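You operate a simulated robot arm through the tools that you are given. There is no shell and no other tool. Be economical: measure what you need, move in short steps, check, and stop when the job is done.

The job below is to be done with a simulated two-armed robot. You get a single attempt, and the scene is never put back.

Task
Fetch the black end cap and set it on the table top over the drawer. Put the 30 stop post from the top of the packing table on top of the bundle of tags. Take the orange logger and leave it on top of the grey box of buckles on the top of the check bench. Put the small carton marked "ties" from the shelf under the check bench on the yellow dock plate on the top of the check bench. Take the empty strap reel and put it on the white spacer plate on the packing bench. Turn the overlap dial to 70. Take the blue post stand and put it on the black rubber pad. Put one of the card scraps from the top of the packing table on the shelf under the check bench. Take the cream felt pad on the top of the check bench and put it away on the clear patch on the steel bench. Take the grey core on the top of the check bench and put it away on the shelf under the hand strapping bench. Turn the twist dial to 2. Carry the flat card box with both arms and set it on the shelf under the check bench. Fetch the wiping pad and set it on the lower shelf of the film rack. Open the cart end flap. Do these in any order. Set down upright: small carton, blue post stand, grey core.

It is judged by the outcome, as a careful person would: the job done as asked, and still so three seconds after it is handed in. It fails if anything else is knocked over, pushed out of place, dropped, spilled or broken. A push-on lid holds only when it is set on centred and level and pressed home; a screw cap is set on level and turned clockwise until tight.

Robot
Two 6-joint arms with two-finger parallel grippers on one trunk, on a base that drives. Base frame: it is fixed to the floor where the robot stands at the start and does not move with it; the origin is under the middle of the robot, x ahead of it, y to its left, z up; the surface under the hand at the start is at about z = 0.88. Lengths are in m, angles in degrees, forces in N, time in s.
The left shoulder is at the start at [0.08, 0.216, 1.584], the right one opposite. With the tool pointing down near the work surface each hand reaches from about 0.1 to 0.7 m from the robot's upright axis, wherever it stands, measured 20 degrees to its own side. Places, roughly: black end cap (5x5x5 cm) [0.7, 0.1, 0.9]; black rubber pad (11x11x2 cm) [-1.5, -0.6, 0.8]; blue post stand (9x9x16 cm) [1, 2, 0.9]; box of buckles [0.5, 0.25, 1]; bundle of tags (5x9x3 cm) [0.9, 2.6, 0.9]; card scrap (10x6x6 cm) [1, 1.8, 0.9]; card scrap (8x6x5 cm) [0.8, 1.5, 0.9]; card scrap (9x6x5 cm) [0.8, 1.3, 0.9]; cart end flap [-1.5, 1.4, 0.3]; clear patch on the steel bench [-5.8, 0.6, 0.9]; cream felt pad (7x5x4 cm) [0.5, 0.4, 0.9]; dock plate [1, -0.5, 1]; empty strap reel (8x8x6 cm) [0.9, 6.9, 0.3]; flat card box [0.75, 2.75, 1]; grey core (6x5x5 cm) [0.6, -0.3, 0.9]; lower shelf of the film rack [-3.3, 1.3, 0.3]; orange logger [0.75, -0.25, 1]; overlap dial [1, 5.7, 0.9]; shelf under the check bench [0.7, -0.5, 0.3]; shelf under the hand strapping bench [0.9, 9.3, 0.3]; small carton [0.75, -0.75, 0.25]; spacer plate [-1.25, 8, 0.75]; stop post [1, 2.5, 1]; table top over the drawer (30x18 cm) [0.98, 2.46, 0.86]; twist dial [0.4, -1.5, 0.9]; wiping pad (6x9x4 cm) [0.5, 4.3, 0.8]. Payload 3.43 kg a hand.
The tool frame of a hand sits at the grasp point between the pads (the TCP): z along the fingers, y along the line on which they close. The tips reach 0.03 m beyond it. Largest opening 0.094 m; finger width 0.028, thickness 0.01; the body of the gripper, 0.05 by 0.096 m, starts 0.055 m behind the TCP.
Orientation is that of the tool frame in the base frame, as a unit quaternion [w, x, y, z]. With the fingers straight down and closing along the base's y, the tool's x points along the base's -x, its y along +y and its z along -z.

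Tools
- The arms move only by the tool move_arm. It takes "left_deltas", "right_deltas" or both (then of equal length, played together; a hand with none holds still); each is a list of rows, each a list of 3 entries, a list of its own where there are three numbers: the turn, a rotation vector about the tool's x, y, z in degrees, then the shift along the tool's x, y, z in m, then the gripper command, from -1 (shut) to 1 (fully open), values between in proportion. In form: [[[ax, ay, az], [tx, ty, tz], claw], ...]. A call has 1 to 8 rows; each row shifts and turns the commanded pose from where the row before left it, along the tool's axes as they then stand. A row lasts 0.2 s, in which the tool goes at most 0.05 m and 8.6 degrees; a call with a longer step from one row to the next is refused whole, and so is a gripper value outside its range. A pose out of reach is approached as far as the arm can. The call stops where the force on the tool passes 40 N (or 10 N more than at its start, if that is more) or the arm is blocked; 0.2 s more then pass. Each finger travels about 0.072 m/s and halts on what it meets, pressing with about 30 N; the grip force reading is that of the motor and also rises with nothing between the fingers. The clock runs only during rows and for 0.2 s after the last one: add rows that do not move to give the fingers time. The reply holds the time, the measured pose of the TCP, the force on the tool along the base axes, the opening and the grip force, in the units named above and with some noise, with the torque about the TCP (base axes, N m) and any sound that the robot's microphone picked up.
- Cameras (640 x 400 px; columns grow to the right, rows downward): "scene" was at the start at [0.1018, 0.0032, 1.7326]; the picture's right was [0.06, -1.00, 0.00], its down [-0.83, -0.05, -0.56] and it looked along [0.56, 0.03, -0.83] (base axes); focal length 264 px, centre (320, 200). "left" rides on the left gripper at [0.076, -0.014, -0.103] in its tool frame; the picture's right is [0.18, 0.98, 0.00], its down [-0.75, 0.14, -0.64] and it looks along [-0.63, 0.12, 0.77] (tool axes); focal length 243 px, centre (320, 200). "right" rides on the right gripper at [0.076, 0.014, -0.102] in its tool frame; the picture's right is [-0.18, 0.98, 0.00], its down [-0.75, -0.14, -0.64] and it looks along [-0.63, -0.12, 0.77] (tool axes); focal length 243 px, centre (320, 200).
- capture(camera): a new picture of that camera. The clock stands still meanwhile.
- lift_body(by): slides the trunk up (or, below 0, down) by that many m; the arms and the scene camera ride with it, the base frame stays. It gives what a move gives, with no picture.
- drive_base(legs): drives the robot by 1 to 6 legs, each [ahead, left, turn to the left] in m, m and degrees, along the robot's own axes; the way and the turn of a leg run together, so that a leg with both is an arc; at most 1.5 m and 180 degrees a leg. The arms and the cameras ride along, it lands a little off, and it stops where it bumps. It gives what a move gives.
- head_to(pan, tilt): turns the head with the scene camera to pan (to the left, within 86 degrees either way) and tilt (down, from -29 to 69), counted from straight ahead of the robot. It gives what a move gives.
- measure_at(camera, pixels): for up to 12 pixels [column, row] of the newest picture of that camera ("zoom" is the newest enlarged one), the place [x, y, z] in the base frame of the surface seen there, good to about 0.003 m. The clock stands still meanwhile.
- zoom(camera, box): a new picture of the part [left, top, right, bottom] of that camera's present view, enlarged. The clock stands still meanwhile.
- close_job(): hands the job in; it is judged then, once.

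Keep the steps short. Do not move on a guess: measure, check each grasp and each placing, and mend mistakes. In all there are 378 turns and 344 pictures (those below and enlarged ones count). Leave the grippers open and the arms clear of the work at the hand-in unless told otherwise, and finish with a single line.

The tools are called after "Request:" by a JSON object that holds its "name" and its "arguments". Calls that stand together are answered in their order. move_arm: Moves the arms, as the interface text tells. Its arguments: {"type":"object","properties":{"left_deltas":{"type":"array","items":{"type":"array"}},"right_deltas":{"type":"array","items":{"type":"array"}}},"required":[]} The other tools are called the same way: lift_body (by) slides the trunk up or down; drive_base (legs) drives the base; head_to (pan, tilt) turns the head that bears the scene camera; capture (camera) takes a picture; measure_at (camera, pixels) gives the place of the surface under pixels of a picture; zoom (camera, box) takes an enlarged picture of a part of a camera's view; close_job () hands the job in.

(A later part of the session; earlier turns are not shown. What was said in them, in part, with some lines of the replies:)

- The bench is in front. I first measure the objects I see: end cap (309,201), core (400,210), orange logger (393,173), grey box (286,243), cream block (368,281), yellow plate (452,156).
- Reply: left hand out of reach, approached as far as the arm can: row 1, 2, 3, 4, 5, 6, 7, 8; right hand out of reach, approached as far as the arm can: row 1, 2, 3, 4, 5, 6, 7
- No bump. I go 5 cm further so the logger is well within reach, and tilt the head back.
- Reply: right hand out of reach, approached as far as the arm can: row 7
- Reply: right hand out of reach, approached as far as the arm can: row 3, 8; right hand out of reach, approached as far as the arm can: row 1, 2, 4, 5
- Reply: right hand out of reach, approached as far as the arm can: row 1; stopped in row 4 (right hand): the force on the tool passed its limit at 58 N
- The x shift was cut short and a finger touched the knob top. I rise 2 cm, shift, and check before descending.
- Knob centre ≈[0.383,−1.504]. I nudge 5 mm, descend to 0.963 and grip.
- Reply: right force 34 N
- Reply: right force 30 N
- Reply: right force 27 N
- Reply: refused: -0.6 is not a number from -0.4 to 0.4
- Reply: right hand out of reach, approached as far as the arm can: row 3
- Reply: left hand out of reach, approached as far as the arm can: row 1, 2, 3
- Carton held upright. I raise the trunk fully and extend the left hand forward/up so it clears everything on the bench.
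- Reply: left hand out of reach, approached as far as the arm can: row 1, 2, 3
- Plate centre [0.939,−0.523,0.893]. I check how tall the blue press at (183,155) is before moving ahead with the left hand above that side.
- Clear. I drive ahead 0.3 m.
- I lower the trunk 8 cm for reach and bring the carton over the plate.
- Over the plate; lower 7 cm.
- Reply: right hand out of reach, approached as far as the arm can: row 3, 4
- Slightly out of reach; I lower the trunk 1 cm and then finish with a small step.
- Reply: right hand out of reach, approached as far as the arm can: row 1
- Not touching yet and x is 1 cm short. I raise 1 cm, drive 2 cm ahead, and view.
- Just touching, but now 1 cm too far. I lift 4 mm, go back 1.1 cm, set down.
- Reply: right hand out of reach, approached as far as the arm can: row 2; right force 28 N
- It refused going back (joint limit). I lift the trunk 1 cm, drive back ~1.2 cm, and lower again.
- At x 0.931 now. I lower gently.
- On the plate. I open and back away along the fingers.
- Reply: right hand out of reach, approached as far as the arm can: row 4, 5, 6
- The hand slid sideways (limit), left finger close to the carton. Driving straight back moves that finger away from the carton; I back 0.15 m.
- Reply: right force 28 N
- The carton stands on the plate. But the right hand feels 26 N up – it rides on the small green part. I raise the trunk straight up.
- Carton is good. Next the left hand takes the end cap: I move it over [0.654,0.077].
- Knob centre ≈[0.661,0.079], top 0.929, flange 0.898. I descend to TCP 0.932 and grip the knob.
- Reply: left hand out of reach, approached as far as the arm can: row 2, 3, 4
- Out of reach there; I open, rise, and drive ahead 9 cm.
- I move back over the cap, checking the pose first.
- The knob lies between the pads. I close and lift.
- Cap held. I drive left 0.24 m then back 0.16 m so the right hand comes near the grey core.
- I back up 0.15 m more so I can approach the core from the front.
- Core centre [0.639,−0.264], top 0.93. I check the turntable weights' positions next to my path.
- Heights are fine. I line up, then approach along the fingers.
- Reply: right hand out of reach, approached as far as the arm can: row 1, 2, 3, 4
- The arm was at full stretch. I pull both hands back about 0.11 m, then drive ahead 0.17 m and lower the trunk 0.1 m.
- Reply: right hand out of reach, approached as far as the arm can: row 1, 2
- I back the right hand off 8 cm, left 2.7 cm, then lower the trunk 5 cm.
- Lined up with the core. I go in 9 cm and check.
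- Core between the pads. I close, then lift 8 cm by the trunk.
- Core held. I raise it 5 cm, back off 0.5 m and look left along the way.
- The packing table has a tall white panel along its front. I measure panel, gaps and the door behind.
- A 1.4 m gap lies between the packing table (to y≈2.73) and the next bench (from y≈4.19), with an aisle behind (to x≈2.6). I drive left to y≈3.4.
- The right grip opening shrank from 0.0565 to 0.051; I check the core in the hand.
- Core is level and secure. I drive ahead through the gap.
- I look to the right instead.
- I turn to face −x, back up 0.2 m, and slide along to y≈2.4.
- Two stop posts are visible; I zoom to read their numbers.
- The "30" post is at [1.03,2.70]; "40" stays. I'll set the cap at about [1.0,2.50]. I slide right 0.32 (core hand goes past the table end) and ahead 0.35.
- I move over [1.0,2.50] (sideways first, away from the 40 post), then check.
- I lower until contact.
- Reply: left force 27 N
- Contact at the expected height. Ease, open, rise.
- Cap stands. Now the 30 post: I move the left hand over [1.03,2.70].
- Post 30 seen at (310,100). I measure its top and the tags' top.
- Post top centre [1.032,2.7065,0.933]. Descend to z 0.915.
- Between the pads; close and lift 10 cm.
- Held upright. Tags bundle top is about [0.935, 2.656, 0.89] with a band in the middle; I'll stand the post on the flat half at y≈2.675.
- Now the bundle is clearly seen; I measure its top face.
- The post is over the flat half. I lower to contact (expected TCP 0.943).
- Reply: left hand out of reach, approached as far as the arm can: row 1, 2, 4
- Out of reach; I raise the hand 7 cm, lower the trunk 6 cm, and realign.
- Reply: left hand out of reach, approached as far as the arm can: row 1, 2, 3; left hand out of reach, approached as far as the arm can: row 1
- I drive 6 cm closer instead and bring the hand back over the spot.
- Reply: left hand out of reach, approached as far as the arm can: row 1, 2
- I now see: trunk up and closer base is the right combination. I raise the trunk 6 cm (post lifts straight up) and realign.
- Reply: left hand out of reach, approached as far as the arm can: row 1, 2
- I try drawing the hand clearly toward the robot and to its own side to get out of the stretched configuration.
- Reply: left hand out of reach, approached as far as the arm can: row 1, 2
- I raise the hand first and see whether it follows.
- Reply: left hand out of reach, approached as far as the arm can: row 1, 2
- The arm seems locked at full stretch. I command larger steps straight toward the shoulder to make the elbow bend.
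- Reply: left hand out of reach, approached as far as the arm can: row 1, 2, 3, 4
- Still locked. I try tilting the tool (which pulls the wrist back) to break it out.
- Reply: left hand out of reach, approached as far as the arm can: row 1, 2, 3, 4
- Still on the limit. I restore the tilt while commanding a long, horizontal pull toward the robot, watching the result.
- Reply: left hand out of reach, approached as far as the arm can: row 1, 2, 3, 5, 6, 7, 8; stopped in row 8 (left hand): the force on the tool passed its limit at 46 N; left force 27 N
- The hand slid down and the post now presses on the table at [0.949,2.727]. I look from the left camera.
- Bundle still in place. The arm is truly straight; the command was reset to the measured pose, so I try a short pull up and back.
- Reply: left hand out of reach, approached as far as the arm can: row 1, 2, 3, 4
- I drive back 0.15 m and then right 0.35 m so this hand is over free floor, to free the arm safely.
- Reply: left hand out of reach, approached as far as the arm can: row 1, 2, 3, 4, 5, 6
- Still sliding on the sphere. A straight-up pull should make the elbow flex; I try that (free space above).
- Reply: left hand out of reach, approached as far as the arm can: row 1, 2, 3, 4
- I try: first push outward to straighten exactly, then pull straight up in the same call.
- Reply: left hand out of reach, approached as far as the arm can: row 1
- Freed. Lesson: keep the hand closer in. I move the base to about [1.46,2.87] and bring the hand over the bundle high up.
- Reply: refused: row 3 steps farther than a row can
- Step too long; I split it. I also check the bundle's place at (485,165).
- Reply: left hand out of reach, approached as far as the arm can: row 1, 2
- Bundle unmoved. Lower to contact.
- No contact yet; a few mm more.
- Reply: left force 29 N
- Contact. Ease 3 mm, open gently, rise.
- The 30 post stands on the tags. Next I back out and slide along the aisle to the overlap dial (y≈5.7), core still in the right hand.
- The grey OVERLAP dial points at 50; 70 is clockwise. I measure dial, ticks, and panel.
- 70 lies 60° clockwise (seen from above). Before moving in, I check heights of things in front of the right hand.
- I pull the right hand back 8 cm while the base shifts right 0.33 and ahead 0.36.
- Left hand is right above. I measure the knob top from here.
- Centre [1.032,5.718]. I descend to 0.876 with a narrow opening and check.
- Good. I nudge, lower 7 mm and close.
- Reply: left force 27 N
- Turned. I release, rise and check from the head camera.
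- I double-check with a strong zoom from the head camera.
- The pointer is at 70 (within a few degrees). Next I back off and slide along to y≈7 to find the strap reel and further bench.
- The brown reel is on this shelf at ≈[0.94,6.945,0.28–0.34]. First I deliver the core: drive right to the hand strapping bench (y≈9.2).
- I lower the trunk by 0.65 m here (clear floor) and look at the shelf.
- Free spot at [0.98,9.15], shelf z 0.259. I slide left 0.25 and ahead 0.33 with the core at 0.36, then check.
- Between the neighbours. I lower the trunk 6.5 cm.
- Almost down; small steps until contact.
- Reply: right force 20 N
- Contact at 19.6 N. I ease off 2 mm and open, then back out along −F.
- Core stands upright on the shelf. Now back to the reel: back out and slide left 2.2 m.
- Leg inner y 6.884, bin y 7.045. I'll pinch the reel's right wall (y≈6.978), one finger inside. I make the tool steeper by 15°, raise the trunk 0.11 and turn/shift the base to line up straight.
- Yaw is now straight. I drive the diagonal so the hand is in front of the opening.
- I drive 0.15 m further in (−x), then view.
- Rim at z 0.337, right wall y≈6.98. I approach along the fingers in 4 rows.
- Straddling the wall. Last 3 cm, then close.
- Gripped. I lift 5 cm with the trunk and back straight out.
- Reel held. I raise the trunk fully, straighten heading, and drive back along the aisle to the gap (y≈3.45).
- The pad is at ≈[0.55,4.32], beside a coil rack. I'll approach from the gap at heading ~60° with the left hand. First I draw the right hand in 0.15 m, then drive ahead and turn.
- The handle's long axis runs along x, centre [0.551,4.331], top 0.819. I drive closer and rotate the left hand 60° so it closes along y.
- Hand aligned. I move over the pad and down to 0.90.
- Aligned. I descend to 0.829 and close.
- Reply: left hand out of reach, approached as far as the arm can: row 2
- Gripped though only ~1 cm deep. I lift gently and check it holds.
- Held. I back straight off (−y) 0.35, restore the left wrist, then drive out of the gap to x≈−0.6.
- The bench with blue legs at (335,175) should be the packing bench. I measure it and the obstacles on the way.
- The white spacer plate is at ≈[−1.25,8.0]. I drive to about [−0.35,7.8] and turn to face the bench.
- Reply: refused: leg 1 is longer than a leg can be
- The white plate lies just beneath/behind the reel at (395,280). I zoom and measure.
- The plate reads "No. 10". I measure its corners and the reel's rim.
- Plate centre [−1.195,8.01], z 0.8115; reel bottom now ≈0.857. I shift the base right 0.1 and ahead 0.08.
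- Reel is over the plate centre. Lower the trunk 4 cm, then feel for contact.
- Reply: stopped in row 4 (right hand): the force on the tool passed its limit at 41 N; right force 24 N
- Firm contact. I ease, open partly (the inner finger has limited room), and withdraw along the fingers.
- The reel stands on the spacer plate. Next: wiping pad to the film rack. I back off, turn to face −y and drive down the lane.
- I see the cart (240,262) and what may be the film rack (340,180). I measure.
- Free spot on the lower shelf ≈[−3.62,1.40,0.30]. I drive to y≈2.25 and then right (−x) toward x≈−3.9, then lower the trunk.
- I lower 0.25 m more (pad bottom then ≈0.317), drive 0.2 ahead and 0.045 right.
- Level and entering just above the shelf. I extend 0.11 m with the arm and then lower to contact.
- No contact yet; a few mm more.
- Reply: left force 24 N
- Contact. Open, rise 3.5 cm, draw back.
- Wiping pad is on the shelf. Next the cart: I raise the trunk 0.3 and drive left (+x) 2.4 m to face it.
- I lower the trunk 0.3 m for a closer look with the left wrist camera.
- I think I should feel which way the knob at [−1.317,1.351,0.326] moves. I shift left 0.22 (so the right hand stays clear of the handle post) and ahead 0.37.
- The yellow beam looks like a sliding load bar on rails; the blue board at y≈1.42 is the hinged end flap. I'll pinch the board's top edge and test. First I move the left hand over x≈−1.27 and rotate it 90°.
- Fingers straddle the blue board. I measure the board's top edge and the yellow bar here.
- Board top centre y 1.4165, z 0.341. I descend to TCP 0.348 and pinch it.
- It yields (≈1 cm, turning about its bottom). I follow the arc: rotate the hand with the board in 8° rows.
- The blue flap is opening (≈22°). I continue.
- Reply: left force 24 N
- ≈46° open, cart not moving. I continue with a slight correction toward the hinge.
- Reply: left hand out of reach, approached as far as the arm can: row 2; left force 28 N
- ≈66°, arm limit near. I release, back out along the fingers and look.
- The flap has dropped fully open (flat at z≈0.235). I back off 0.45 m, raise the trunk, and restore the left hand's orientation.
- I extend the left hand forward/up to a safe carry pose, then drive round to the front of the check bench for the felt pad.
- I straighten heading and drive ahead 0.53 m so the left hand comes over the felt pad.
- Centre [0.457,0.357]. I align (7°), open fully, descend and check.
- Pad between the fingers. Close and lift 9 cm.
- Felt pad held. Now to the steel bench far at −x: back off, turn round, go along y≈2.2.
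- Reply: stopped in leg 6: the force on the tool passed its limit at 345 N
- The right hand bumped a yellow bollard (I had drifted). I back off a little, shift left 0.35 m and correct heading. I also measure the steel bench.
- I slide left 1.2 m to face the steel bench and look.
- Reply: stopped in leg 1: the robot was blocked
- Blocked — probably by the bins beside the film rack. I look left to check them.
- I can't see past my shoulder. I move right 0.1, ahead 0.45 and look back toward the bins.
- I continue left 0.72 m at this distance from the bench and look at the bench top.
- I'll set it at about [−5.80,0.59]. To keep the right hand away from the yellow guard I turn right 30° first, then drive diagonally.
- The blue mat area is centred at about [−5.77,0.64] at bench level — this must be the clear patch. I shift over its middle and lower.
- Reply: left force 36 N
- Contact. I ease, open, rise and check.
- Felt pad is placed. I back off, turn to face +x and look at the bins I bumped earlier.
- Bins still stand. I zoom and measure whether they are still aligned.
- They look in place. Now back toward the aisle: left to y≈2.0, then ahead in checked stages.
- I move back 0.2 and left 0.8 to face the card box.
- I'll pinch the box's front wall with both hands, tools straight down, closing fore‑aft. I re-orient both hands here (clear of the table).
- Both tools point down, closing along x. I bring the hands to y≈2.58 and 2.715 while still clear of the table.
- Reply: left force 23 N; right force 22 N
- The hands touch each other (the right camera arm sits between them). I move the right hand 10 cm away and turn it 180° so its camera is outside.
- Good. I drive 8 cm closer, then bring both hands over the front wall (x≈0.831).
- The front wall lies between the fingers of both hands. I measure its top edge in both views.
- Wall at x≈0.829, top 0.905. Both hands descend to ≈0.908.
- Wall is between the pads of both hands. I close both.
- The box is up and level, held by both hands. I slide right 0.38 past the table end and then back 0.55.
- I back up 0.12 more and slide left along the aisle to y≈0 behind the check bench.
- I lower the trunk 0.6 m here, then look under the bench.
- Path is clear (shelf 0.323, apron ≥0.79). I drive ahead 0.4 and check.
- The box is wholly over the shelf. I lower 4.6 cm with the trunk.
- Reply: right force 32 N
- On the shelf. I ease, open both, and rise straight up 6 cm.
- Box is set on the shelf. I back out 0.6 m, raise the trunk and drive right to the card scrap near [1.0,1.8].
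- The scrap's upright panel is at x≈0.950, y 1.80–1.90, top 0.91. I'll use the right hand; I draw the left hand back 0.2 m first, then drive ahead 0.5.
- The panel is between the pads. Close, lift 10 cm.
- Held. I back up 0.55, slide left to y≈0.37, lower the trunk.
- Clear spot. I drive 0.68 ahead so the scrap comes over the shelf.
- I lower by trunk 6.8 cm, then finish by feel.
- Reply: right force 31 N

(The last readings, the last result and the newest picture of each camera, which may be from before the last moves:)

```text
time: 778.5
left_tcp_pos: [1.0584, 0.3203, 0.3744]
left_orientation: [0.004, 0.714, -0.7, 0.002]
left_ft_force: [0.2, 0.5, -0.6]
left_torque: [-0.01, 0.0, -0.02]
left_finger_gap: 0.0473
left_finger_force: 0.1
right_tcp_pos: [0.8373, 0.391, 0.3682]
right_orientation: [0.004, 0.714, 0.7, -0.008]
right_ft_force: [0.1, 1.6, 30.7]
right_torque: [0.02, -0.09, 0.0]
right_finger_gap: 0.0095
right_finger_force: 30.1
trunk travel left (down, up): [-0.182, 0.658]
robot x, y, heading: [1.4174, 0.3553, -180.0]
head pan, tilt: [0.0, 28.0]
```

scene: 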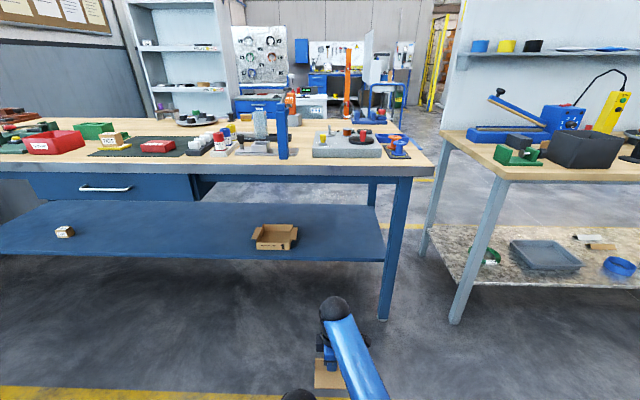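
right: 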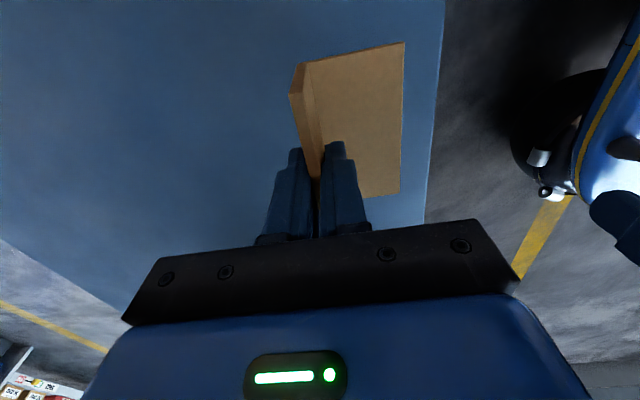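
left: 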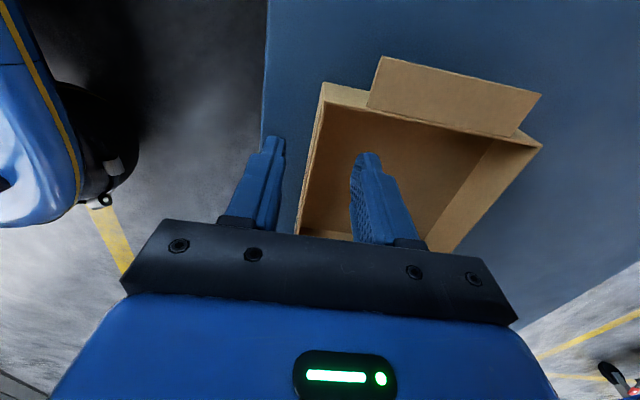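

Contact. Ease, open, rise.

Request:
{"name": "move_arm", "arguments": {"right_deltas": [[[0, 0, 0], [0, 0, -0.004], -1], [[0, 0, 0], [0, 0, 0], -0.4], [[0, 0, 0], [0, 0, 0], -0.1], [[0, 0, 0], [0, 0, 0], -0.1], [[0, 0, 0], [0, 0, -0.03], -0.1], [[0, 0, 0], [0, 0, -0.045], -0.1]]}}

Request:
{"name": "capture", "arguments": {"camera": "right"}}

```text
time: 780.0
left_tcp_pos: [1.0574, 0.3196, 0.3738]
left_orientation: [0.002, 0.713, -0.701, 0.003]
left_ft_force: [0.3, 0.1, -0.8]
left_torque: [0.01, -0.02, 0.0]
left_finger_gap: 0.047
left_finger_force: 0.1
right_tcp_pos: [0.841, 0.3935, 0.4427]
right_orientation: [0.005, 0.714, 0.7, -0.005]
right_ft_force: [-0.2, 0.4, 0.0]
right_torque: [0.01, 0.0, -0.01]
right_finger_gap: 0.0424
right_finger_force: 0.0
trunk travel left (down, up): [-0.182, 0.658]
robot x, y, heading: [1.4157, 0.3538, -179.8]
head pan, tilt: [0.0, 28.0]
```

```text
134 pictures are left
```

right: 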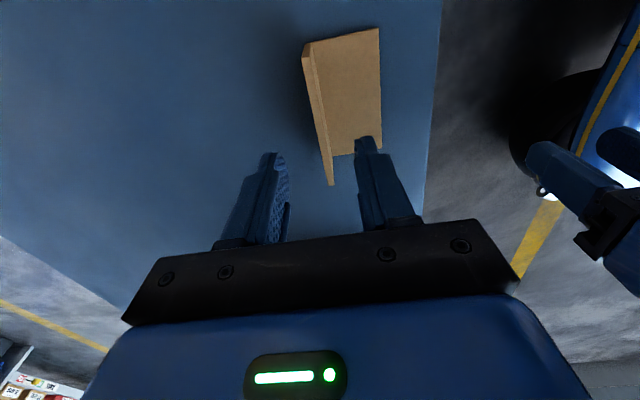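

Scrap is on the shelf. Now the blue stand: back out, raise, drive right to y≈1.95.

Request:
{"name": "drive_base", "arguments": {"legs": [[-0.65, 0, 0]]}}

Request:
{"name": "lift_body", "arguments": {"by": 0.4}}

Request:
{"name": "lift_body", "arguments": {"by": 0.25}}

Request:
{"name": "drive_base", "arguments": {"legs": [[0, -0.8, 0], [0, -0.78, 0]]}}

Request:
{"name": "head_to", "arguments": {"pan": 0, "tilt": 45}}

Request:
{"name": "capture", "arguments": {"camera": "scene"}}

```text
time: 783.5
left_tcp_pos: [1.6907, 0.3192, 0.3729]
left_orientation: [0.001, 0.712, -0.702, 0.003]
left_ft_force: [-0.6, 0.0, -0.1]
left_torque: [0.0, 0.0, -0.02]
left_finger_gap: 0.0469
left_finger_force: 0.0
right_tcp_pos: [1.4723, 0.3943, 0.4435]
right_orientation: [0.006, 0.716, 0.699, -0.004]
right_ft_force: [-0.8, 0.4, 0.4]
right_torque: [-0.01, 0.0, -0.01]
right_finger_gap: 0.0422
right_finger_force: 0.2
trunk travel left (down, up): [-0.182, 0.658]
robot x, y, heading: [2.0513, 0.3593, 179.6]
head pan, tilt: [0.0, 28.0]
```

```text
time: 787.3
left_tcp_pos: [1.6895, 0.3194, 0.7741]
left_orientation: [0.001, 0.713, -0.702, 0.003]
left_ft_force: [0.4, 1.1, 0.0]
left_torque: [0.02, -0.03, -0.01]
left_finger_gap: 0.047
left_finger_force: 0.0
right_tcp_pos: [1.4726, 0.3929, 0.8424]
right_orientation: [0.005, 0.715, 0.699, -0.004]
right_ft_force: [1.1, -1.0, -0.3]
right_torque: [0.02, -0.01, -0.01]
right_finger_gap: 0.0425
right_finger_force: 0.0
trunk travel left (down, up): [-0.582, 0.258]
robot x, y, heading: [2.0497, 0.3561, 180.1]
head pan, tilt: [0.0, 28.0]
```

```text
time: 789.9
left_tcp_pos: [1.69, 0.3198, 1.0241]
left_orientation: [0.003, 0.713, -0.701, 0.002]
left_ft_force: [0.3, 0.0, 0.0]
left_torque: [-0.03, -0.02, 0.0]
left_finger_gap: 0.0472
left_finger_force: 0.1
right_tcp_pos: [1.4719, 0.3945, 1.0931]
right_orientation: [0.005, 0.716, 0.698, -0.004]
right_ft_force: [-0.6, -0.5, 0.6]
right_torque: [0.02, -0.02, 0.03]
right_finger_gap: 0.0423
right_finger_force: 0.1
trunk travel left (down, up): [-0.832, 0.008]
robot x, y, heading: [2.0495, 0.3573, 179.9]
head pan, tilt: [0.0, 28.0]
```

```text
time: 798.0
left_tcp_pos: [1.6929, 1.9074, 1.0226]
left_orientation: [0.001, 0.717, -0.697, 0.003]
left_ft_force: [-0.8, 0.1, -0.3]
left_torque: [0.01, 0.03, 0.04]
left_finger_gap: 0.0467
left_finger_force: 0.0
right_tcp_pos: [1.4738, 1.9802, 1.0932]
right_orientation: [0.005, 0.712, 0.702, -0.004]
right_ft_force: [-0.1, 0.6, 0.1]
right_torque: [-0.01, -0.03, 0.01]
right_finger_gap: 0.0424
right_finger_force: 0.0
trunk travel left (down, up): [-0.832, 0.008]
robot x, y, heading: [2.054, 1.9508, -179.3]
head pan, tilt: [0.0, 28.0]
```

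```text
time: 798.9
left_tcp_pos: [1.6915, 1.9096, 1.0237]
left_orientation: [0.002, 0.716, -0.698, 0.003]
left_ft_force: [0.0, 1.2, 0.3]
left_torque: [0.0, -0.05, 0.0]
left_finger_gap: 0.047
left_finger_force: 0.1
right_tcp_pos: [1.4736, 1.9812, 1.0936]
right_orientation: [0.006, 0.712, 0.702, -0.005]
right_ft_force: [0.3, -0.5, -0.1]
right_torque: [-0.02, 0.02, 0.01]
right_finger_gap: 0.0425
right_finger_force: 0.2
trunk travel left (down, up): [-0.832, 0.008]
robot x, y, heading: [2.0551, 1.9476, -179.4]
head pan, tilt: [0.0, 45.0]
```

```text
133 pictures are left
```

scene: 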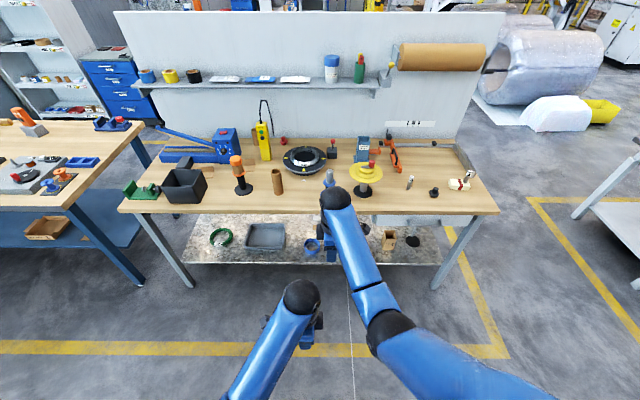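

I drive ahead 0.46 so the right hand is above the stand, then measure.

Request:
{"name": "drive_base", "arguments": {"legs": [[0.45, 0, -0.6]]}}

Request:
{"name": "capture", "arguments": {"camera": "right"}}

```text
time: 801.6
left_tcp_pos: [1.2373, 1.9055, 1.0239]
left_orientation: [0.003, 0.717, -0.697, 0.003]
left_ft_force: [0.4, 0.1, 0.3]
left_torque: [0.01, 0.0, 0.0]
left_finger_gap: 0.0469
left_finger_force: 0.1
right_tcp_pos: [1.0188, 1.9764, 1.0924]
right_orientation: [0.005, 0.711, 0.703, -0.005]
right_ft_force: [-0.3, 0.7, 0.5]
right_torque: [0.03, 0.02, 0.02]
right_finger_gap: 0.0421
right_finger_force: 0.0
trunk travel left (down, up): [-0.832, 0.008]
robot x, y, heading: [1.5967, 1.9475, -179.5]
head pan, tilt: [0.0, 45.0]
```

```text
132 pictures are left
```

right: 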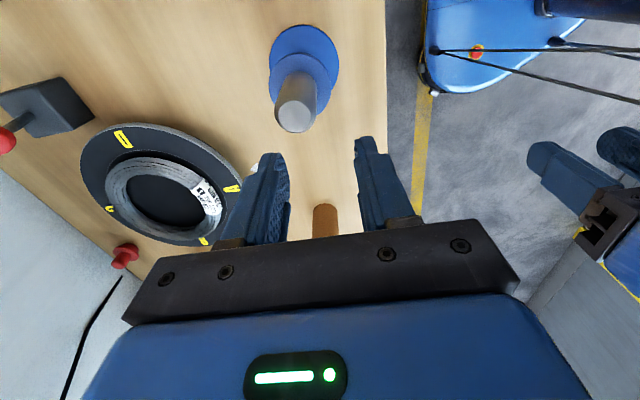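

Request:
{"name": "measure_at", "arguments": {"camera": "right", "pixels": [[297, 117], [282, 115], [311, 115], [297, 128], [310, 95], [298, 80], [330, 90], [300, 35]]}}

Request:
{"name": "zoom", "arguments": {"camera": "right", "box": [250, 10, 360, 150]}}

```text
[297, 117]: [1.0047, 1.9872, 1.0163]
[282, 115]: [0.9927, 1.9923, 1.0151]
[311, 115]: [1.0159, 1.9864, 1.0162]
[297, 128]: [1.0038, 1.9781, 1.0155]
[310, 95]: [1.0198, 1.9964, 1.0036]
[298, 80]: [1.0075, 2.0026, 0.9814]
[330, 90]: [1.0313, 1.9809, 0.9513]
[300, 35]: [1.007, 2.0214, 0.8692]
```

```text
2.86 times, centred on (305, 80) of right
```

zoom: 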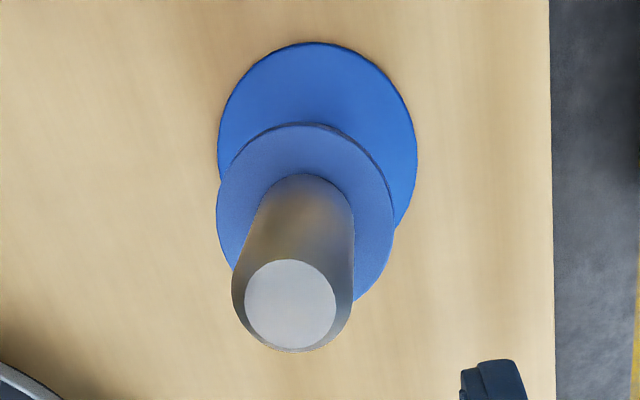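

Top centre [1.005,1.987,1.016], collar at 0.951. I descend to 0.991 and grip the silver part.

Request:
{"name": "move_arm", "arguments": {"right_deltas": [[[0, 0, 0], [0.0106, -0.014, 0], 0.3], [[0, 0, 0], [0, 0, 0.045], 0.3], [[0, 0, 0], [0, 0, 0.045], 0.3], [[0, 0, 0], [0, 0, 0.011], 0.3], [[0, 0, 0], [0, 0, 0], 0.3]]}}

Request:
{"name": "capture", "arguments": {"camera": "right"}}

```text
time: 802.8
left_tcp_pos: [1.2358, 1.9058, 1.0237]
left_orientation: [0.002, 0.717, -0.698, 0.004]
left_ft_force: [0.2, 1.1, 0.3]
left_torque: [0.0, 0.01, -0.03]
left_finger_gap: 0.0471
left_finger_force: 0.1
right_tcp_pos: [1.0044, 1.9839, 0.9903]
right_orientation: [0.005, 0.711, 0.703, -0.004]
right_ft_force: [0.7, 0.4, 0.1]
right_torque: [0.02, 0.02, -0.02]
right_finger_gap: 0.0612
right_finger_force: 0.1
trunk travel left (down, up): [-0.832, 0.008]
robot x, y, heading: [1.5916, 1.9471, -179.3]
head pan, tilt: [0.0, 45.0]
```

```text
130 pictures are left
```

right: 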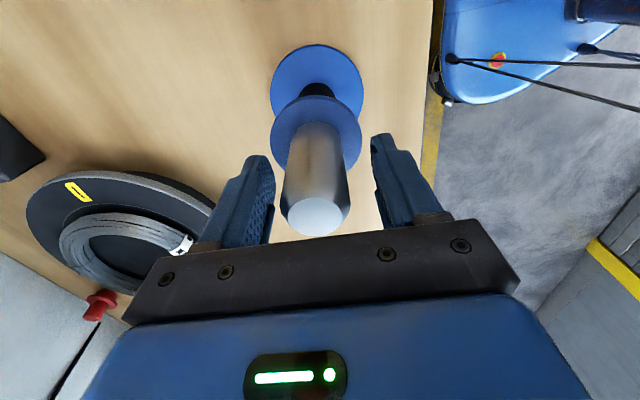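

Between the pads. Close and lift 8 cm.

Request:
{"name": "move_arm", "arguments": {"right_deltas": [[[0, 0, 0], [0.002, 0, 0], -1], [[0, 0, 0], [0, 0, 0], -1], [[0, 0, 0], [0, 0, 0], -1], [[0, 0, 0], [0, 0, -0.03], -1], [[0, 0, 0], [0, 0, -0.04], -1]]}}

Request:
{"name": "capture", "arguments": {"camera": "right"}}

```text
time: 804.0
left_tcp_pos: [1.2367, 1.9053, 1.0229]
left_orientation: [0.002, 0.717, -0.698, 0.003]
left_ft_force: [-0.2, 0.1, 0.1]
left_torque: [-0.01, -0.02, 0.03]
left_finger_gap: 0.0469
left_finger_force: 0.1
right_tcp_pos: [1.0025, 1.9891, 1.0624]
right_orientation: [0.006, 0.711, 0.703, -0.004]
right_ft_force: [0.4, 0.3, -2.0]
right_torque: [-0.03, 0.04, 0.02]
right_finger_gap: 0.0322
right_finger_force: 29.4
trunk travel left (down, up): [-0.832, 0.008]
robot x, y, heading: [1.5967, 1.9485, -179.7]
head pan, tilt: [0.0, 45.0]
```

```text
129 pictures are left
```

right: 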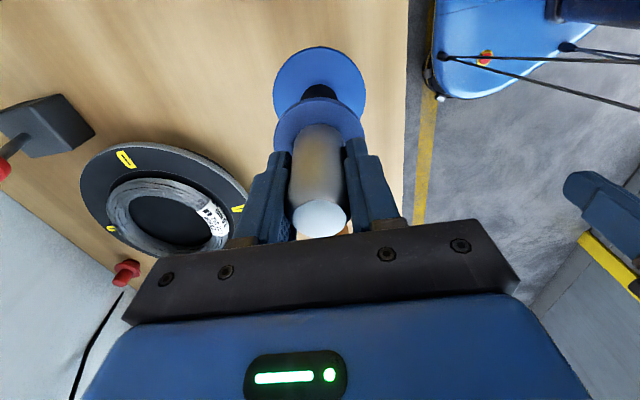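

Held upright. I drive back through the gap: back 0.45, right 1.5, then ahead.

Request:
{"name": "drive_base", "arguments": {"legs": [[-0.45, 0, -0.3], [0, -0.75, 0], [0, -0.75, 0]]}}

Request:
{"name": "drive_base", "arguments": {"legs": [[1.2, 0, 0], [1.2, 0, 0]]}}

```text
time: 814.2
left_tcp_pos: [1.6747, 3.4239, 1.0227]
left_orientation: [0.001, 0.72, -0.694, 0.002]
left_ft_force: [0.5, -0.9, -0.1]
left_torque: [0.01, 0.03, 0.03]
left_finger_gap: 0.0472
left_finger_force: 0.0
right_tcp_pos: [1.4397, 3.5068, 1.061]
right_orientation: [0.005, 0.709, 0.706, -0.004]
right_ft_force: [0.7, 0.4, -1.3]
right_torque: [-0.01, 0.01, -0.05]
right_finger_gap: 0.0324
right_finger_force: 30.0
trunk travel left (down, up): [-0.832, 0.008]
robot x, y, heading: [2.0323, 3.4696, -179.1]
head pan, tilt: [0.0, 45.0]
```

```text
time: 826.0
left_tcp_pos: [-0.7284, 3.362, 1.0234]
left_orientation: [0.002, 0.725, -0.689, 0.003]
left_ft_force: [-0.1, 0.0, -0.6]
left_torque: [0.0, 0.05, 0.03]
left_finger_gap: 0.047
left_finger_force: 0.1
right_tcp_pos: [-0.965, 3.4408, 1.0609]
right_orientation: [0.006, 0.703, 0.712, -0.004]
right_ft_force: [-0.6, -0.1, -2.0]
right_torque: [0.02, 0.04, 0.01]
right_finger_gap: 0.0323
right_finger_force: 30.1
trunk travel left (down, up): [-0.832, 0.008]
robot x, y, heading: [-0.3711, 3.4115, -178.1]
head pan, tilt: [0.0, 45.0]
```

Now down the lane to the left.

Request:
{"name": "drive_base", "arguments": {"legs": [[0, 1.2, -1.9], [0, 1.2, 0]]}}

Request:
{"name": "head_to", "arguments": {"pan": 35, "tilt": 30}}

Request:
{"name": "capture", "arguments": {"camera": "scene"}}

```text
time: 837.8
left_tcp_pos: [-0.6919, 0.9622, 1.0232]
left_orientation: [0.002, 0.719, -0.695, 0.003]
left_ft_force: [0.0, -0.4, 1.0]
left_torque: [-0.03, 0.01, 0.0]
left_finger_gap: 0.0469
left_finger_force: 0.0
right_tcp_pos: [-0.925, 1.0457, 1.0608]
right_orientation: [0.006, 0.709, 0.705, -0.005]
right_ft_force: [0.3, 0.0, -2.6]
right_torque: [-0.01, 0.01, -0.01]
right_finger_gap: 0.0323
right_finger_force: 29.8
trunk travel left (down, up): [-0.832, 0.008]
robot x, y, heading: [-0.3382, 1.0036, -179.3]
head pan, tilt: [0.0, 45.0]
```

```text
time: 838.8
left_tcp_pos: [-0.6914, 0.961, 1.0226]
left_orientation: [0.003, 0.719, -0.695, 0.004]
left_ft_force: [-0.9, 0.5, 1.2]
left_torque: [0.01, 0.01, 0.0]
left_finger_gap: 0.0471
left_finger_force: 0.1
right_tcp_pos: [-0.9252, 1.0447, 1.0604]
right_orientation: [0.005, 0.709, 0.705, -0.005]
right_ft_force: [0.1, -0.8, -1.6]
right_torque: [0.03, 0.0, -0.01]
right_finger_gap: 0.0323
right_finger_force: 30.5
trunk travel left (down, up): [-0.832, 0.008]
robot x, y, heading: [-0.3286, 1.0054, -179.2]
head pan, tilt: [35.0, 30.0]
```

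```text
128 pictures are left
```

scene: 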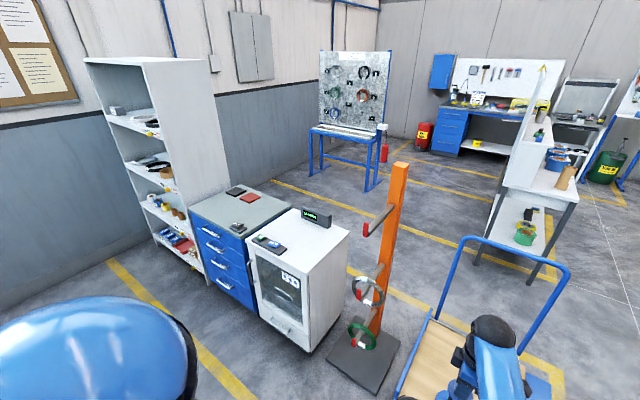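

I zoom on the drawer unit's top to find the black rubber pad.

Request:
{"name": "zoom", "arguments": {"camera": "scene", "box": [180, 170, 340, 270]}}

Request:
{"name": "measure_at", "arguments": {"camera": "scene", "pixels": [[236, 190], [250, 198], [238, 227], [268, 243], [220, 215], [195, 215], [245, 240], [316, 216], [365, 232], [398, 170], [280, 310]]}}

```text
4.00 times, centred on (260, 220) of scene
```

zoom: 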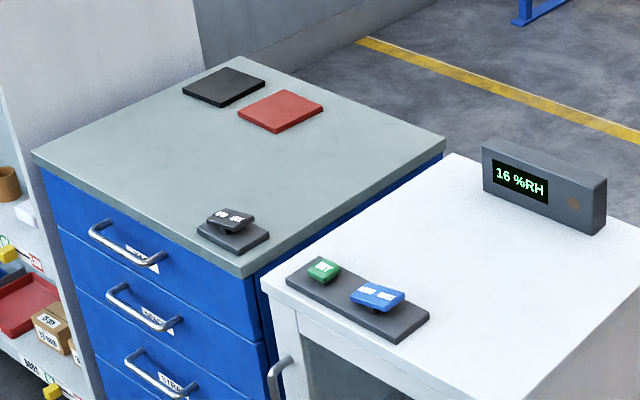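

```text
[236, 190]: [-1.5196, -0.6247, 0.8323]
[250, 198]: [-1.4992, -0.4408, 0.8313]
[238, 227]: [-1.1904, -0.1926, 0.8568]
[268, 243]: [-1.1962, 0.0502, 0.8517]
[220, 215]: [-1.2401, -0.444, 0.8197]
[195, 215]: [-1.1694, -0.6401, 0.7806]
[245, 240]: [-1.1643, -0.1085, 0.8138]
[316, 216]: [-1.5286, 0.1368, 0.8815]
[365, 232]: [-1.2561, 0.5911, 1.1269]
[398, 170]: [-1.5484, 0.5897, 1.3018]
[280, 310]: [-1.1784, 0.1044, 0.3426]
```

The black pad is at ≈[−1.52,−0.625,0.832], on the drawer unit (front x≈−1.16). I extend the right hand 9.5 cm forward and draw the left one back before approaching.

Request:
{"name": "move_arm", "arguments": {"left_deltas": [[[0, 0, 0], [0, -0.03, 0.02], 0], [[0, 0, 0], [0, -0.03, 0.02], 0], [[0, 0, 0], [0, -0.03, 0.02], 0], [[0, 0, 0], [0, 0, 0], 0]], "right_deltas": [[[0, 0, 0], [0, -0.032, 0], -1], [[0, 0, 0], [0, -0.032, 0], -1], [[0, 0, 0], [0, -0.031, 0], -1], [[0, 0, 0], [0, 0, 0], -1]]}}

Request:
{"name": "drive_base", "arguments": {"legs": [[0, 0.85, -0.7], [0, 0.8, 0]]}}

Request:
{"name": "head_to", "arguments": {"pan": 5, "tilt": 45}}

Request:
{"name": "capture", "arguments": {"camera": "scene"}}

```text
time: 839.8
left_tcp_pos: [-0.5985, 0.9628, 0.9627]
left_orientation: [0.002, 0.719, -0.696, 0.003]
left_ft_force: [-0.7, 0.4, 0.7]
left_torque: [-0.01, 0.01, -0.03]
left_finger_gap: 0.0472
left_finger_force: 0.0
right_tcp_pos: [-1.0195, 1.0467, 1.0616]
right_orientation: [0.006, 0.708, 0.706, -0.005]
right_ft_force: [0.5, -0.3, -2.3]
right_torque: [0.01, 0.0, 0.02]
right_finger_gap: 0.0324
right_finger_force: 30.3
trunk travel left (down, up): [-0.832, 0.008]
robot x, y, heading: [-0.3309, 1.0041, -179.2]
head pan, tilt: [35.0, 30.0]
```

```text
time: 848.2
left_tcp_pos: [-0.5905, -0.6914, 0.9633]
left_orientation: [0.003, 0.712, -0.702, 0.004]
left_ft_force: [-0.1, -0.3, 0.4]
left_torque: [-0.01, -0.03, 0.0]
left_finger_gap: 0.047
left_finger_force: 0.0
right_tcp_pos: [-1.0085, -0.6, 1.0624]
right_orientation: [0.006, 0.716, 0.699, -0.004]
right_ft_force: [0.1, 0.2, -2.5]
right_torque: [-0.02, 0.01, -0.01]
right_finger_gap: 0.0321
right_finger_force: 30.3
trunk travel left (down, up): [-0.832, 0.008]
robot x, y, heading: [-0.3227, -0.654, 179.8]
head pan, tilt: [35.0, 30.0]
```

```text
time: 849.2
left_tcp_pos: [-0.5918, -0.6928, 0.9626]
left_orientation: [0.001, 0.712, -0.702, 0.004]
left_ft_force: [-0.3, -0.1, 0.1]
left_torque: [-0.01, 0.0, -0.01]
left_finger_gap: 0.0468
left_finger_force: 0.1
right_tcp_pos: [-1.0086, -0.6005, 1.061]
right_orientation: [0.005, 0.716, 0.698, -0.004]
right_ft_force: [-0.7, -0.5, -1.9]
right_torque: [-0.02, -0.04, -0.02]
right_finger_gap: 0.0322
right_finger_force: 29.7
trunk travel left (down, up): [-0.832, 0.008]
robot x, y, heading: [-0.3245, -0.6551, 179.8]
head pan, tilt: [5.0, 45.0]
```

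```text
126 pictures are left
```

scene: 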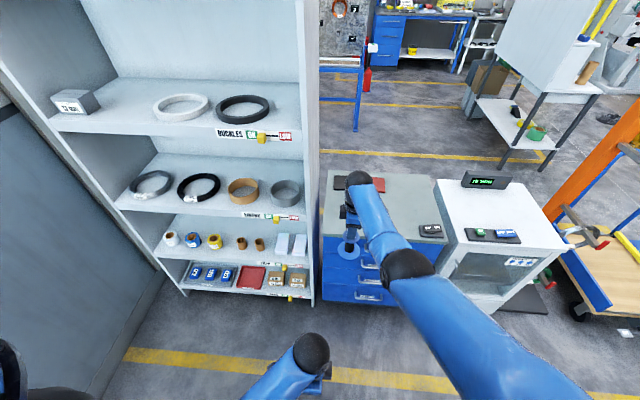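

Request:
{"name": "zoom", "arguments": {"camera": "scene", "box": [315, 165, 405, 275]}}

Request:
{"name": "capture", "arguments": {"camera": "right"}}

```text
3.64 times, centred on (360, 220) of scene
```

zoom: 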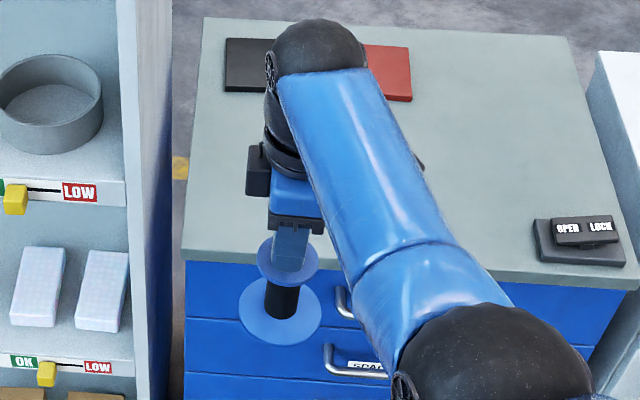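

```text
124 pictures are left
```

right: 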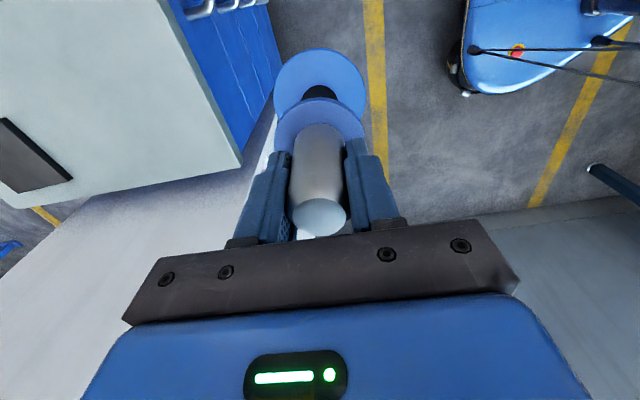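

Request:
{"name": "measure_at", "arguments": {"camera": "zoom", "pixels": [[231, 42], [265, 42], [228, 86], [262, 87], [405, 96], [170, 200], [200, 200]]}}

Request:
{"name": "measure_at", "arguments": {"camera": "right", "pixels": [[8, 125], [66, 178], [20, 188], [5, 175], [35, 160], [215, 150]]}}

```text
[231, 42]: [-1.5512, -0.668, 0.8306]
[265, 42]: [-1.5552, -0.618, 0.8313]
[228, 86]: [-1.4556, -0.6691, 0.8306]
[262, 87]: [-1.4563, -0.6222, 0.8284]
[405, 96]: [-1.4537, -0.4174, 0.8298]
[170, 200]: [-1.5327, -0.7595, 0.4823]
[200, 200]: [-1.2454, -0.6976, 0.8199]
```

```text
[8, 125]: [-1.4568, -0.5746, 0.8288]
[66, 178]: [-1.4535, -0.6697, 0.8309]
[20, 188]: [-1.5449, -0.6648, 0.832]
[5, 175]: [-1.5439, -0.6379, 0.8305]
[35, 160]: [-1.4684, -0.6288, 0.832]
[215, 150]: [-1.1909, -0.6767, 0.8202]
```

Pad centre [−1.506,−0.620,0.831]. I drive ahead 0.49 and left 0.02.

Request:
{"name": "drive_base", "arguments": {"legs": [[0.49, 0.018, 0]]}}

Request:
{"name": "capture", "arguments": {"camera": "right"}}

```text
time: 852.1
left_tcp_pos: [-1.0858, -0.7099, 0.9643]
left_orientation: [0.003, 0.713, -0.701, 0.003]
left_ft_force: [0.1, 0.9, 0.3]
left_torque: [0.01, 0.0, 0.03]
left_finger_gap: 0.047
left_finger_force: 0.1
right_tcp_pos: [-1.504, -0.6192, 1.063]
right_orientation: [0.005, 0.714, 0.7, -0.005]
right_ft_force: [0.3, 0.3, -2.3]
right_torque: [-0.01, 0.02, -0.04]
right_finger_gap: 0.032
right_finger_force: 30.2
trunk travel left (down, up): [-0.832, 0.008]
robot x, y, heading: [-0.8181, -0.6717, 179.9]
head pan, tilt: [5.0, 45.0]
```

```text
123 pictures are left
```

right: 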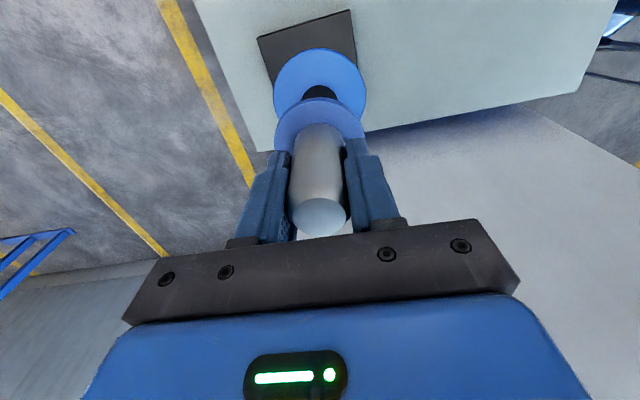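

Exactly over the pad. I lower the trunk 9.4 cm and then feel.

Request:
{"name": "lift_body", "arguments": {"by": -0.094}}

Request:
{"name": "capture", "arguments": {"camera": "right"}}

```text
time: 853.4
left_tcp_pos: [-1.0871, -0.7098, 0.8685]
left_orientation: [0.001, 0.714, -0.701, 0.003]
left_ft_force: [0.0, -0.1, -0.2]
left_torque: [0.02, 0.02, -0.01]
left_finger_gap: 0.047
left_finger_force: 0.0
right_tcp_pos: [-1.5044, -0.6188, 0.9689]
right_orientation: [0.005, 0.715, 0.699, -0.005]
right_ft_force: [0.4, -0.6, -1.1]
right_torque: [-0.01, 0.02, 0.02]
right_finger_gap: 0.0325
right_finger_force: 29.8
trunk travel left (down, up): [-0.738, 0.102]
robot x, y, heading: [-0.8205, -0.6696, 179.8]
head pan, tilt: [5.0, 45.0]
```

```text
122 pictures are left
```

right: 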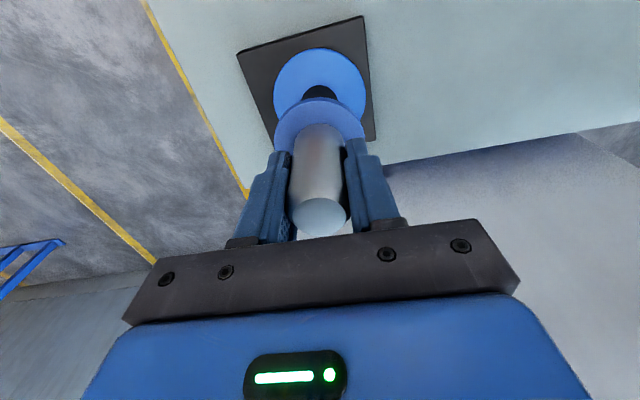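

Request:
{"name": "lift_body", "arguments": {"by": -0.007}}

Request:
{"name": "measure_at", "arguments": {"camera": "right", "pixels": [[243, 60], [355, 25], [372, 130], [290, 70], [320, 52]]}}

```text
time: 853.9
left_tcp_pos: [-1.0866, -0.7087, 0.8633]
left_orientation: [0.002, 0.713, -0.701, 0.003]
left_ft_force: [0.3, -1.0, -0.1]
left_torque: [0.0, -0.03, 0.02]
left_finger_gap: 0.0467
left_finger_force: 0.0
right_tcp_pos: [-1.5045, -0.62, 0.9647]
right_orientation: [0.004, 0.715, 0.699, -0.006]
right_ft_force: [2.6, 0.8, 22.2]
right_torque: [0.91, -0.81, -0.01]
right_finger_gap: 0.0323
right_finger_force: 29.8
trunk travel left (down, up): [-0.731, 0.109]
robot x, y, heading: [-0.8201, -0.669, 179.9]
head pan, tilt: [5.0, 45.0]
```

```text
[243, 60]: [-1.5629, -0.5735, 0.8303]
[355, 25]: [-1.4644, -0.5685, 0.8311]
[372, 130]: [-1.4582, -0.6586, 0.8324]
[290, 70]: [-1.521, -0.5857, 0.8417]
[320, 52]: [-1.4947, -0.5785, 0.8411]
```

Standing on the pad (22 N). I ease up 2 mm, open, and rise.

Request:
{"name": "lift_body", "arguments": {"by": 0.003}}

Request:
{"name": "move_arm", "arguments": {"right_deltas": [[[0, 0, 0], [0, 0, 0], -0.1], [[0, 0, 0], [0, 0, 0], 0.3], [[0, 0, 0], [0, 0, 0], 0.3], [[0, 0, 0], [0, 0, -0.02], 0.3], [[0, 0, 0], [0, 0, -0.02], 0.3]]}}

Request:
{"name": "lift_body", "arguments": {"by": 0.1}}

Request:
{"name": "capture", "arguments": {"camera": "right"}}

```text
time: 854.5
left_tcp_pos: [-1.0864, -0.7091, 0.8657]
left_orientation: [0.002, 0.714, -0.7, 0.002]
left_ft_force: [0.7, 0.1, -0.4]
left_torque: [0.01, 0.0, 0.02]
left_finger_gap: 0.0469
left_finger_force: 0.0
right_tcp_pos: [-1.5039, -0.6202, 0.9647]
right_orientation: [0.004, 0.714, 0.7, -0.006]
right_ft_force: [-4.0, -0.9, 10.4]
right_torque: [0.31, 0.47, 0.12]
right_finger_gap: 0.0324
right_finger_force: 30.4
trunk travel left (down, up): [-0.734, 0.106]
robot x, y, heading: [-0.8172, -0.6663, 180.2]
head pan, tilt: [5.0, 45.0]
```

```text
time: 855.7
left_tcp_pos: [-1.0876, -0.7094, 0.8645]
left_orientation: [0.002, 0.713, -0.701, 0.003]
left_ft_force: [0.6, 0.2, -0.9]
left_torque: [0.03, 0.01, -0.02]
left_finger_gap: 0.047
left_finger_force: 0.2
right_tcp_pos: [-1.5042, -0.6184, 1.0032]
right_orientation: [0.006, 0.714, 0.7, -0.004]
right_ft_force: [0.6, 0.1, -0.1]
right_torque: [0.0, -0.01, -0.01]
right_finger_gap: 0.0614
right_finger_force: 0.0
trunk travel left (down, up): [-0.734, 0.106]
robot x, y, heading: [-0.818, -0.6727, 179.8]
head pan, tilt: [5.0, 45.0]
```

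```text
time: 857.0
left_tcp_pos: [-1.0878, -0.7113, 0.9655]
left_orientation: [0.002, 0.713, -0.701, 0.003]
left_ft_force: [-0.3, -0.6, -0.4]
left_torque: [0.02, 0.02, 0.02]
left_finger_gap: 0.047
left_finger_force: 0.0
right_tcp_pos: [-1.5051, -0.6176, 1.1028]
right_orientation: [0.005, 0.714, 0.7, -0.004]
right_ft_force: [0.6, 0.1, -0.3]
right_torque: [0.01, -0.02, 0.01]
right_finger_gap: 0.0609
right_finger_force: 0.1
trunk travel left (down, up): [-0.834, 0.006]
robot x, y, heading: [-0.8187, -0.6721, 179.8]
head pan, tilt: [5.0, 45.0]
```

```text
121 pictures are left
```

right: 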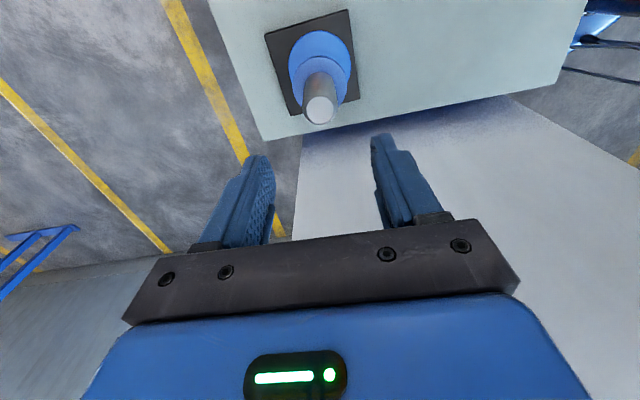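

The stand is upright on the pad. I back off 0.45 m, open both grippers, and turn to face +y for a final look at cart and check bench.

Request:
{"name": "drive_base", "arguments": {"legs": [[-0.4, 0, 0], [0, 0, -90]]}}

Request:
{"name": "head_to", "arguments": {"pan": -40, "tilt": 30}}

Request:
{"name": "capture", "arguments": {"camera": "scene"}}

Request:
{"name": "head_to", "arguments": {"pan": 35, "tilt": 35}}

Request:
{"name": "capture", "arguments": {"camera": "scene"}}

```text
time: 863.3
left_tcp_pos: [-0.4604, -0.4032, 0.9655]
left_orientation: [-0.004, -0.016, 1.0, -0.001]
left_ft_force: [-0.4, -0.6, 0.5]
left_torque: [-0.01, -0.01, 0.02]
left_finger_gap: 0.047
left_finger_force: 0.0
right_tcp_pos: [-0.3732, 0.0159, 1.1031]
right_orientation: [0.001, 1.0, -0.005, -0.008]
right_ft_force: [0.1, 0.2, 1.1]
right_torque: [0.01, -0.02, -0.04]
right_finger_gap: 0.0612
right_finger_force: 0.0
trunk travel left (down, up): [-0.834, 0.006]
robot x, y, heading: [-0.4162, -0.6702, 90.7]
head pan, tilt: [5.0, 45.0]
```

```text
time: 864.4
left_tcp_pos: [-0.46, -0.4027, 0.9658]
left_orientation: [-0.004, -0.014, 1.0, -0.001]
left_ft_force: [0.1, 0.3, -0.4]
left_torque: [0.0, -0.01, -0.02]
left_finger_gap: 0.0469
left_finger_force: 0.1
right_tcp_pos: [-0.3725, 0.0173, 1.1024]
right_orientation: [0.0, 1.0, -0.006, -0.007]
right_ft_force: [-0.1, -0.6, -0.6]
right_torque: [0.0, 0.01, -0.03]
right_finger_gap: 0.0611
right_finger_force: 0.1
trunk travel left (down, up): [-0.834, 0.006]
robot x, y, heading: [-0.4145, -0.6677, 90.8]
head pan, tilt: [-40.0, 30.0]
```

```text
120 pictures are left
```

scene: 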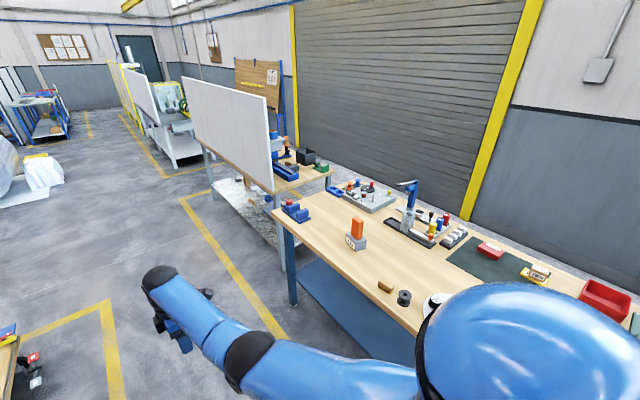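

```text
time: 865.9
left_tcp_pos: [-0.4608, -0.4026, 0.9641]
left_orientation: [-0.003, -0.015, 1.0, -0.002]
left_ft_force: [0.3, 0.5, -0.1]
left_torque: [0.0, 0.0, -0.01]
left_finger_gap: 0.0472
left_finger_force: 0.0
right_tcp_pos: [-0.3723, 0.0165, 1.1017]
right_orientation: [0.001, 1.0, -0.005, -0.007]
right_ft_force: [-0.3, -0.2, -0.1]
right_torque: [-0.02, -0.02, 0.02]
right_finger_gap: 0.0612
right_finger_force: 0.1
trunk travel left (down, up): [-0.834, 0.006]
robot x, y, heading: [-0.4177, -0.6692, 90.6]
head pan, tilt: [35.0, 35.0]
```

```text
119 pictures are left
```

scene: 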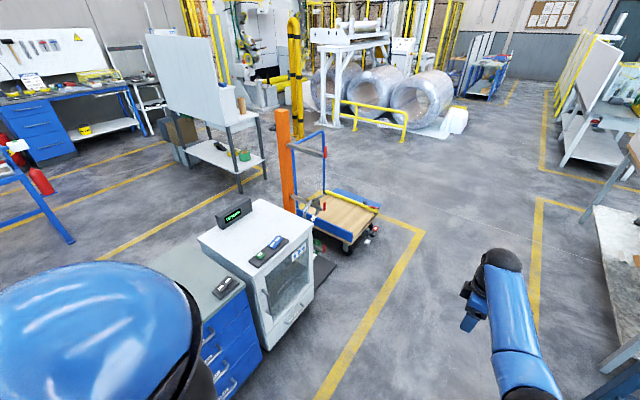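

I zoom on the cart flap and on the check-bench items.

Request:
{"name": "zoom", "arguments": {"camera": "scene", "box": [280, 170, 400, 260]}}

Request:
{"name": "measure_at", "arguments": {"camera": "zoom", "pixels": [[330, 80], [360, 95], [400, 115], [420, 135], [300, 70], [350, 110], [260, 110]]}}

```text
4.44 times, centred on (340, 215) of scene
```

zoom: 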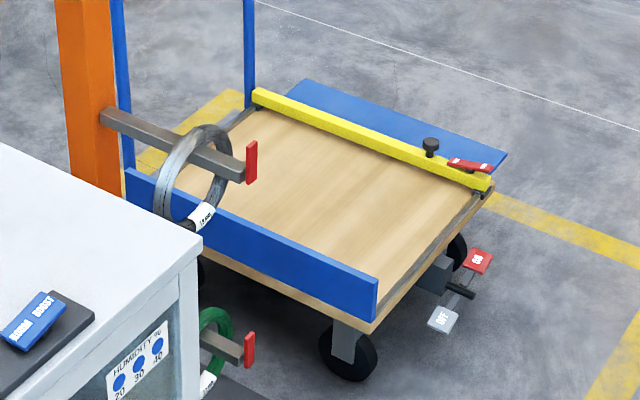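

```text
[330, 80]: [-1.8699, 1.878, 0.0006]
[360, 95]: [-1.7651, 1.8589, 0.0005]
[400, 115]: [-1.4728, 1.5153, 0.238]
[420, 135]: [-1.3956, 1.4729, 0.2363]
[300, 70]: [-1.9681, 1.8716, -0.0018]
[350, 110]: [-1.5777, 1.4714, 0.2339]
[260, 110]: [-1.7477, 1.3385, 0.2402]
```

Flap lies flat open, logger, carton and others stand as placed. I open both grippers fully.

Request:
{"name": "move_arm", "arguments": {"left_deltas": [[[0, 0, 0], [0, 0, 0], 1], [[0, 0, 0], [0, 0, 0], 1], [[0, 0, 0], [0, 0, 0], 1]], "right_deltas": [[[0, 0, 0], [0, 0, 0], 1], [[0, 0, 0], [0, 0, 0], 1], [[0, 0, 0], [0, 0, 0], 1]]}}

Request:
{"name": "head_to", "arguments": {"pan": -42, "tilt": 30}}

Request:
{"name": "zoom", "arguments": {"camera": "scene", "box": [320, 170, 640, 320]}}

```text
time: 866.7
left_tcp_pos: [-0.4608, -0.403, 0.9653]
left_orientation: [-0.003, -0.014, 1.0, -0.001]
left_ft_force: [0.1, -0.3, 0.0]
left_torque: [0.03, -0.01, 0.02]
left_finger_gap: 0.0939
left_finger_force: 0.1
right_tcp_pos: [-0.3734, 0.0171, 1.1034]
right_orientation: [0.001, 1.0, -0.005, -0.007]
right_ft_force: [0.6, -0.5, 0.1]
right_torque: [0.01, 0.01, -0.01]
right_finger_gap: 0.094
right_finger_force: 0.1
trunk travel left (down, up): [-0.834, 0.006]
robot x, y, heading: [-0.4145, -0.668, 90.7]
head pan, tilt: [35.0, 35.0]
```

```text
time: 868.2
left_tcp_pos: [-0.461, -0.4029, 0.9634]
left_orientation: [-0.004, -0.015, 1.0, -0.001]
left_ft_force: [0.0, -1.0, -0.3]
left_torque: [-0.01, 0.01, -0.05]
left_finger_gap: 0.094
left_finger_force: 0.0
right_tcp_pos: [-0.3727, 0.0166, 1.1022]
right_orientation: [0.001, 1.0, -0.005, -0.008]
right_ft_force: [0.0, 0.7, -0.3]
right_torque: [-0.02, -0.04, -0.02]
right_finger_gap: 0.0941
right_finger_force: 0.0
trunk travel left (down, up): [-0.834, 0.006]
robot x, y, heading: [-0.4222, -0.6694, 90.5]
head pan, tilt: [-42.0, 30.0]
```

```text
2.00 times, centred on (480, 245) of scene
```

zoom: 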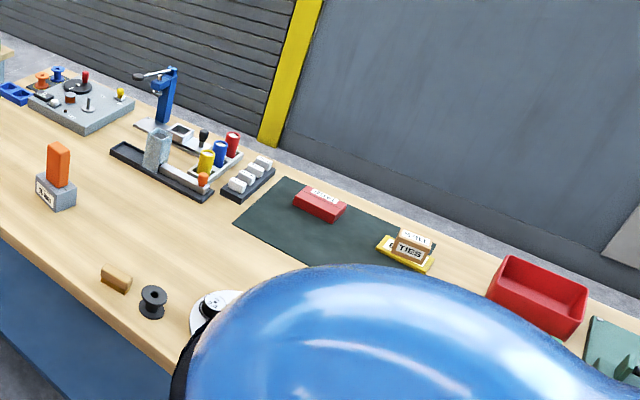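

Everything I can see is in place and both hands are open and clear, so I hand the job in.

Request:
{"name": "close_job", "arguments": {}}

```text
The job is handed in.
```

I carried out all fourteen tasks and handed the job in, but I bumped a yellow bollard hard and nudged the film-rack bins once, I took the blue mat on the steel bench as the clear patch, and I judged the overlap dial at 70 only to within a few degrees.
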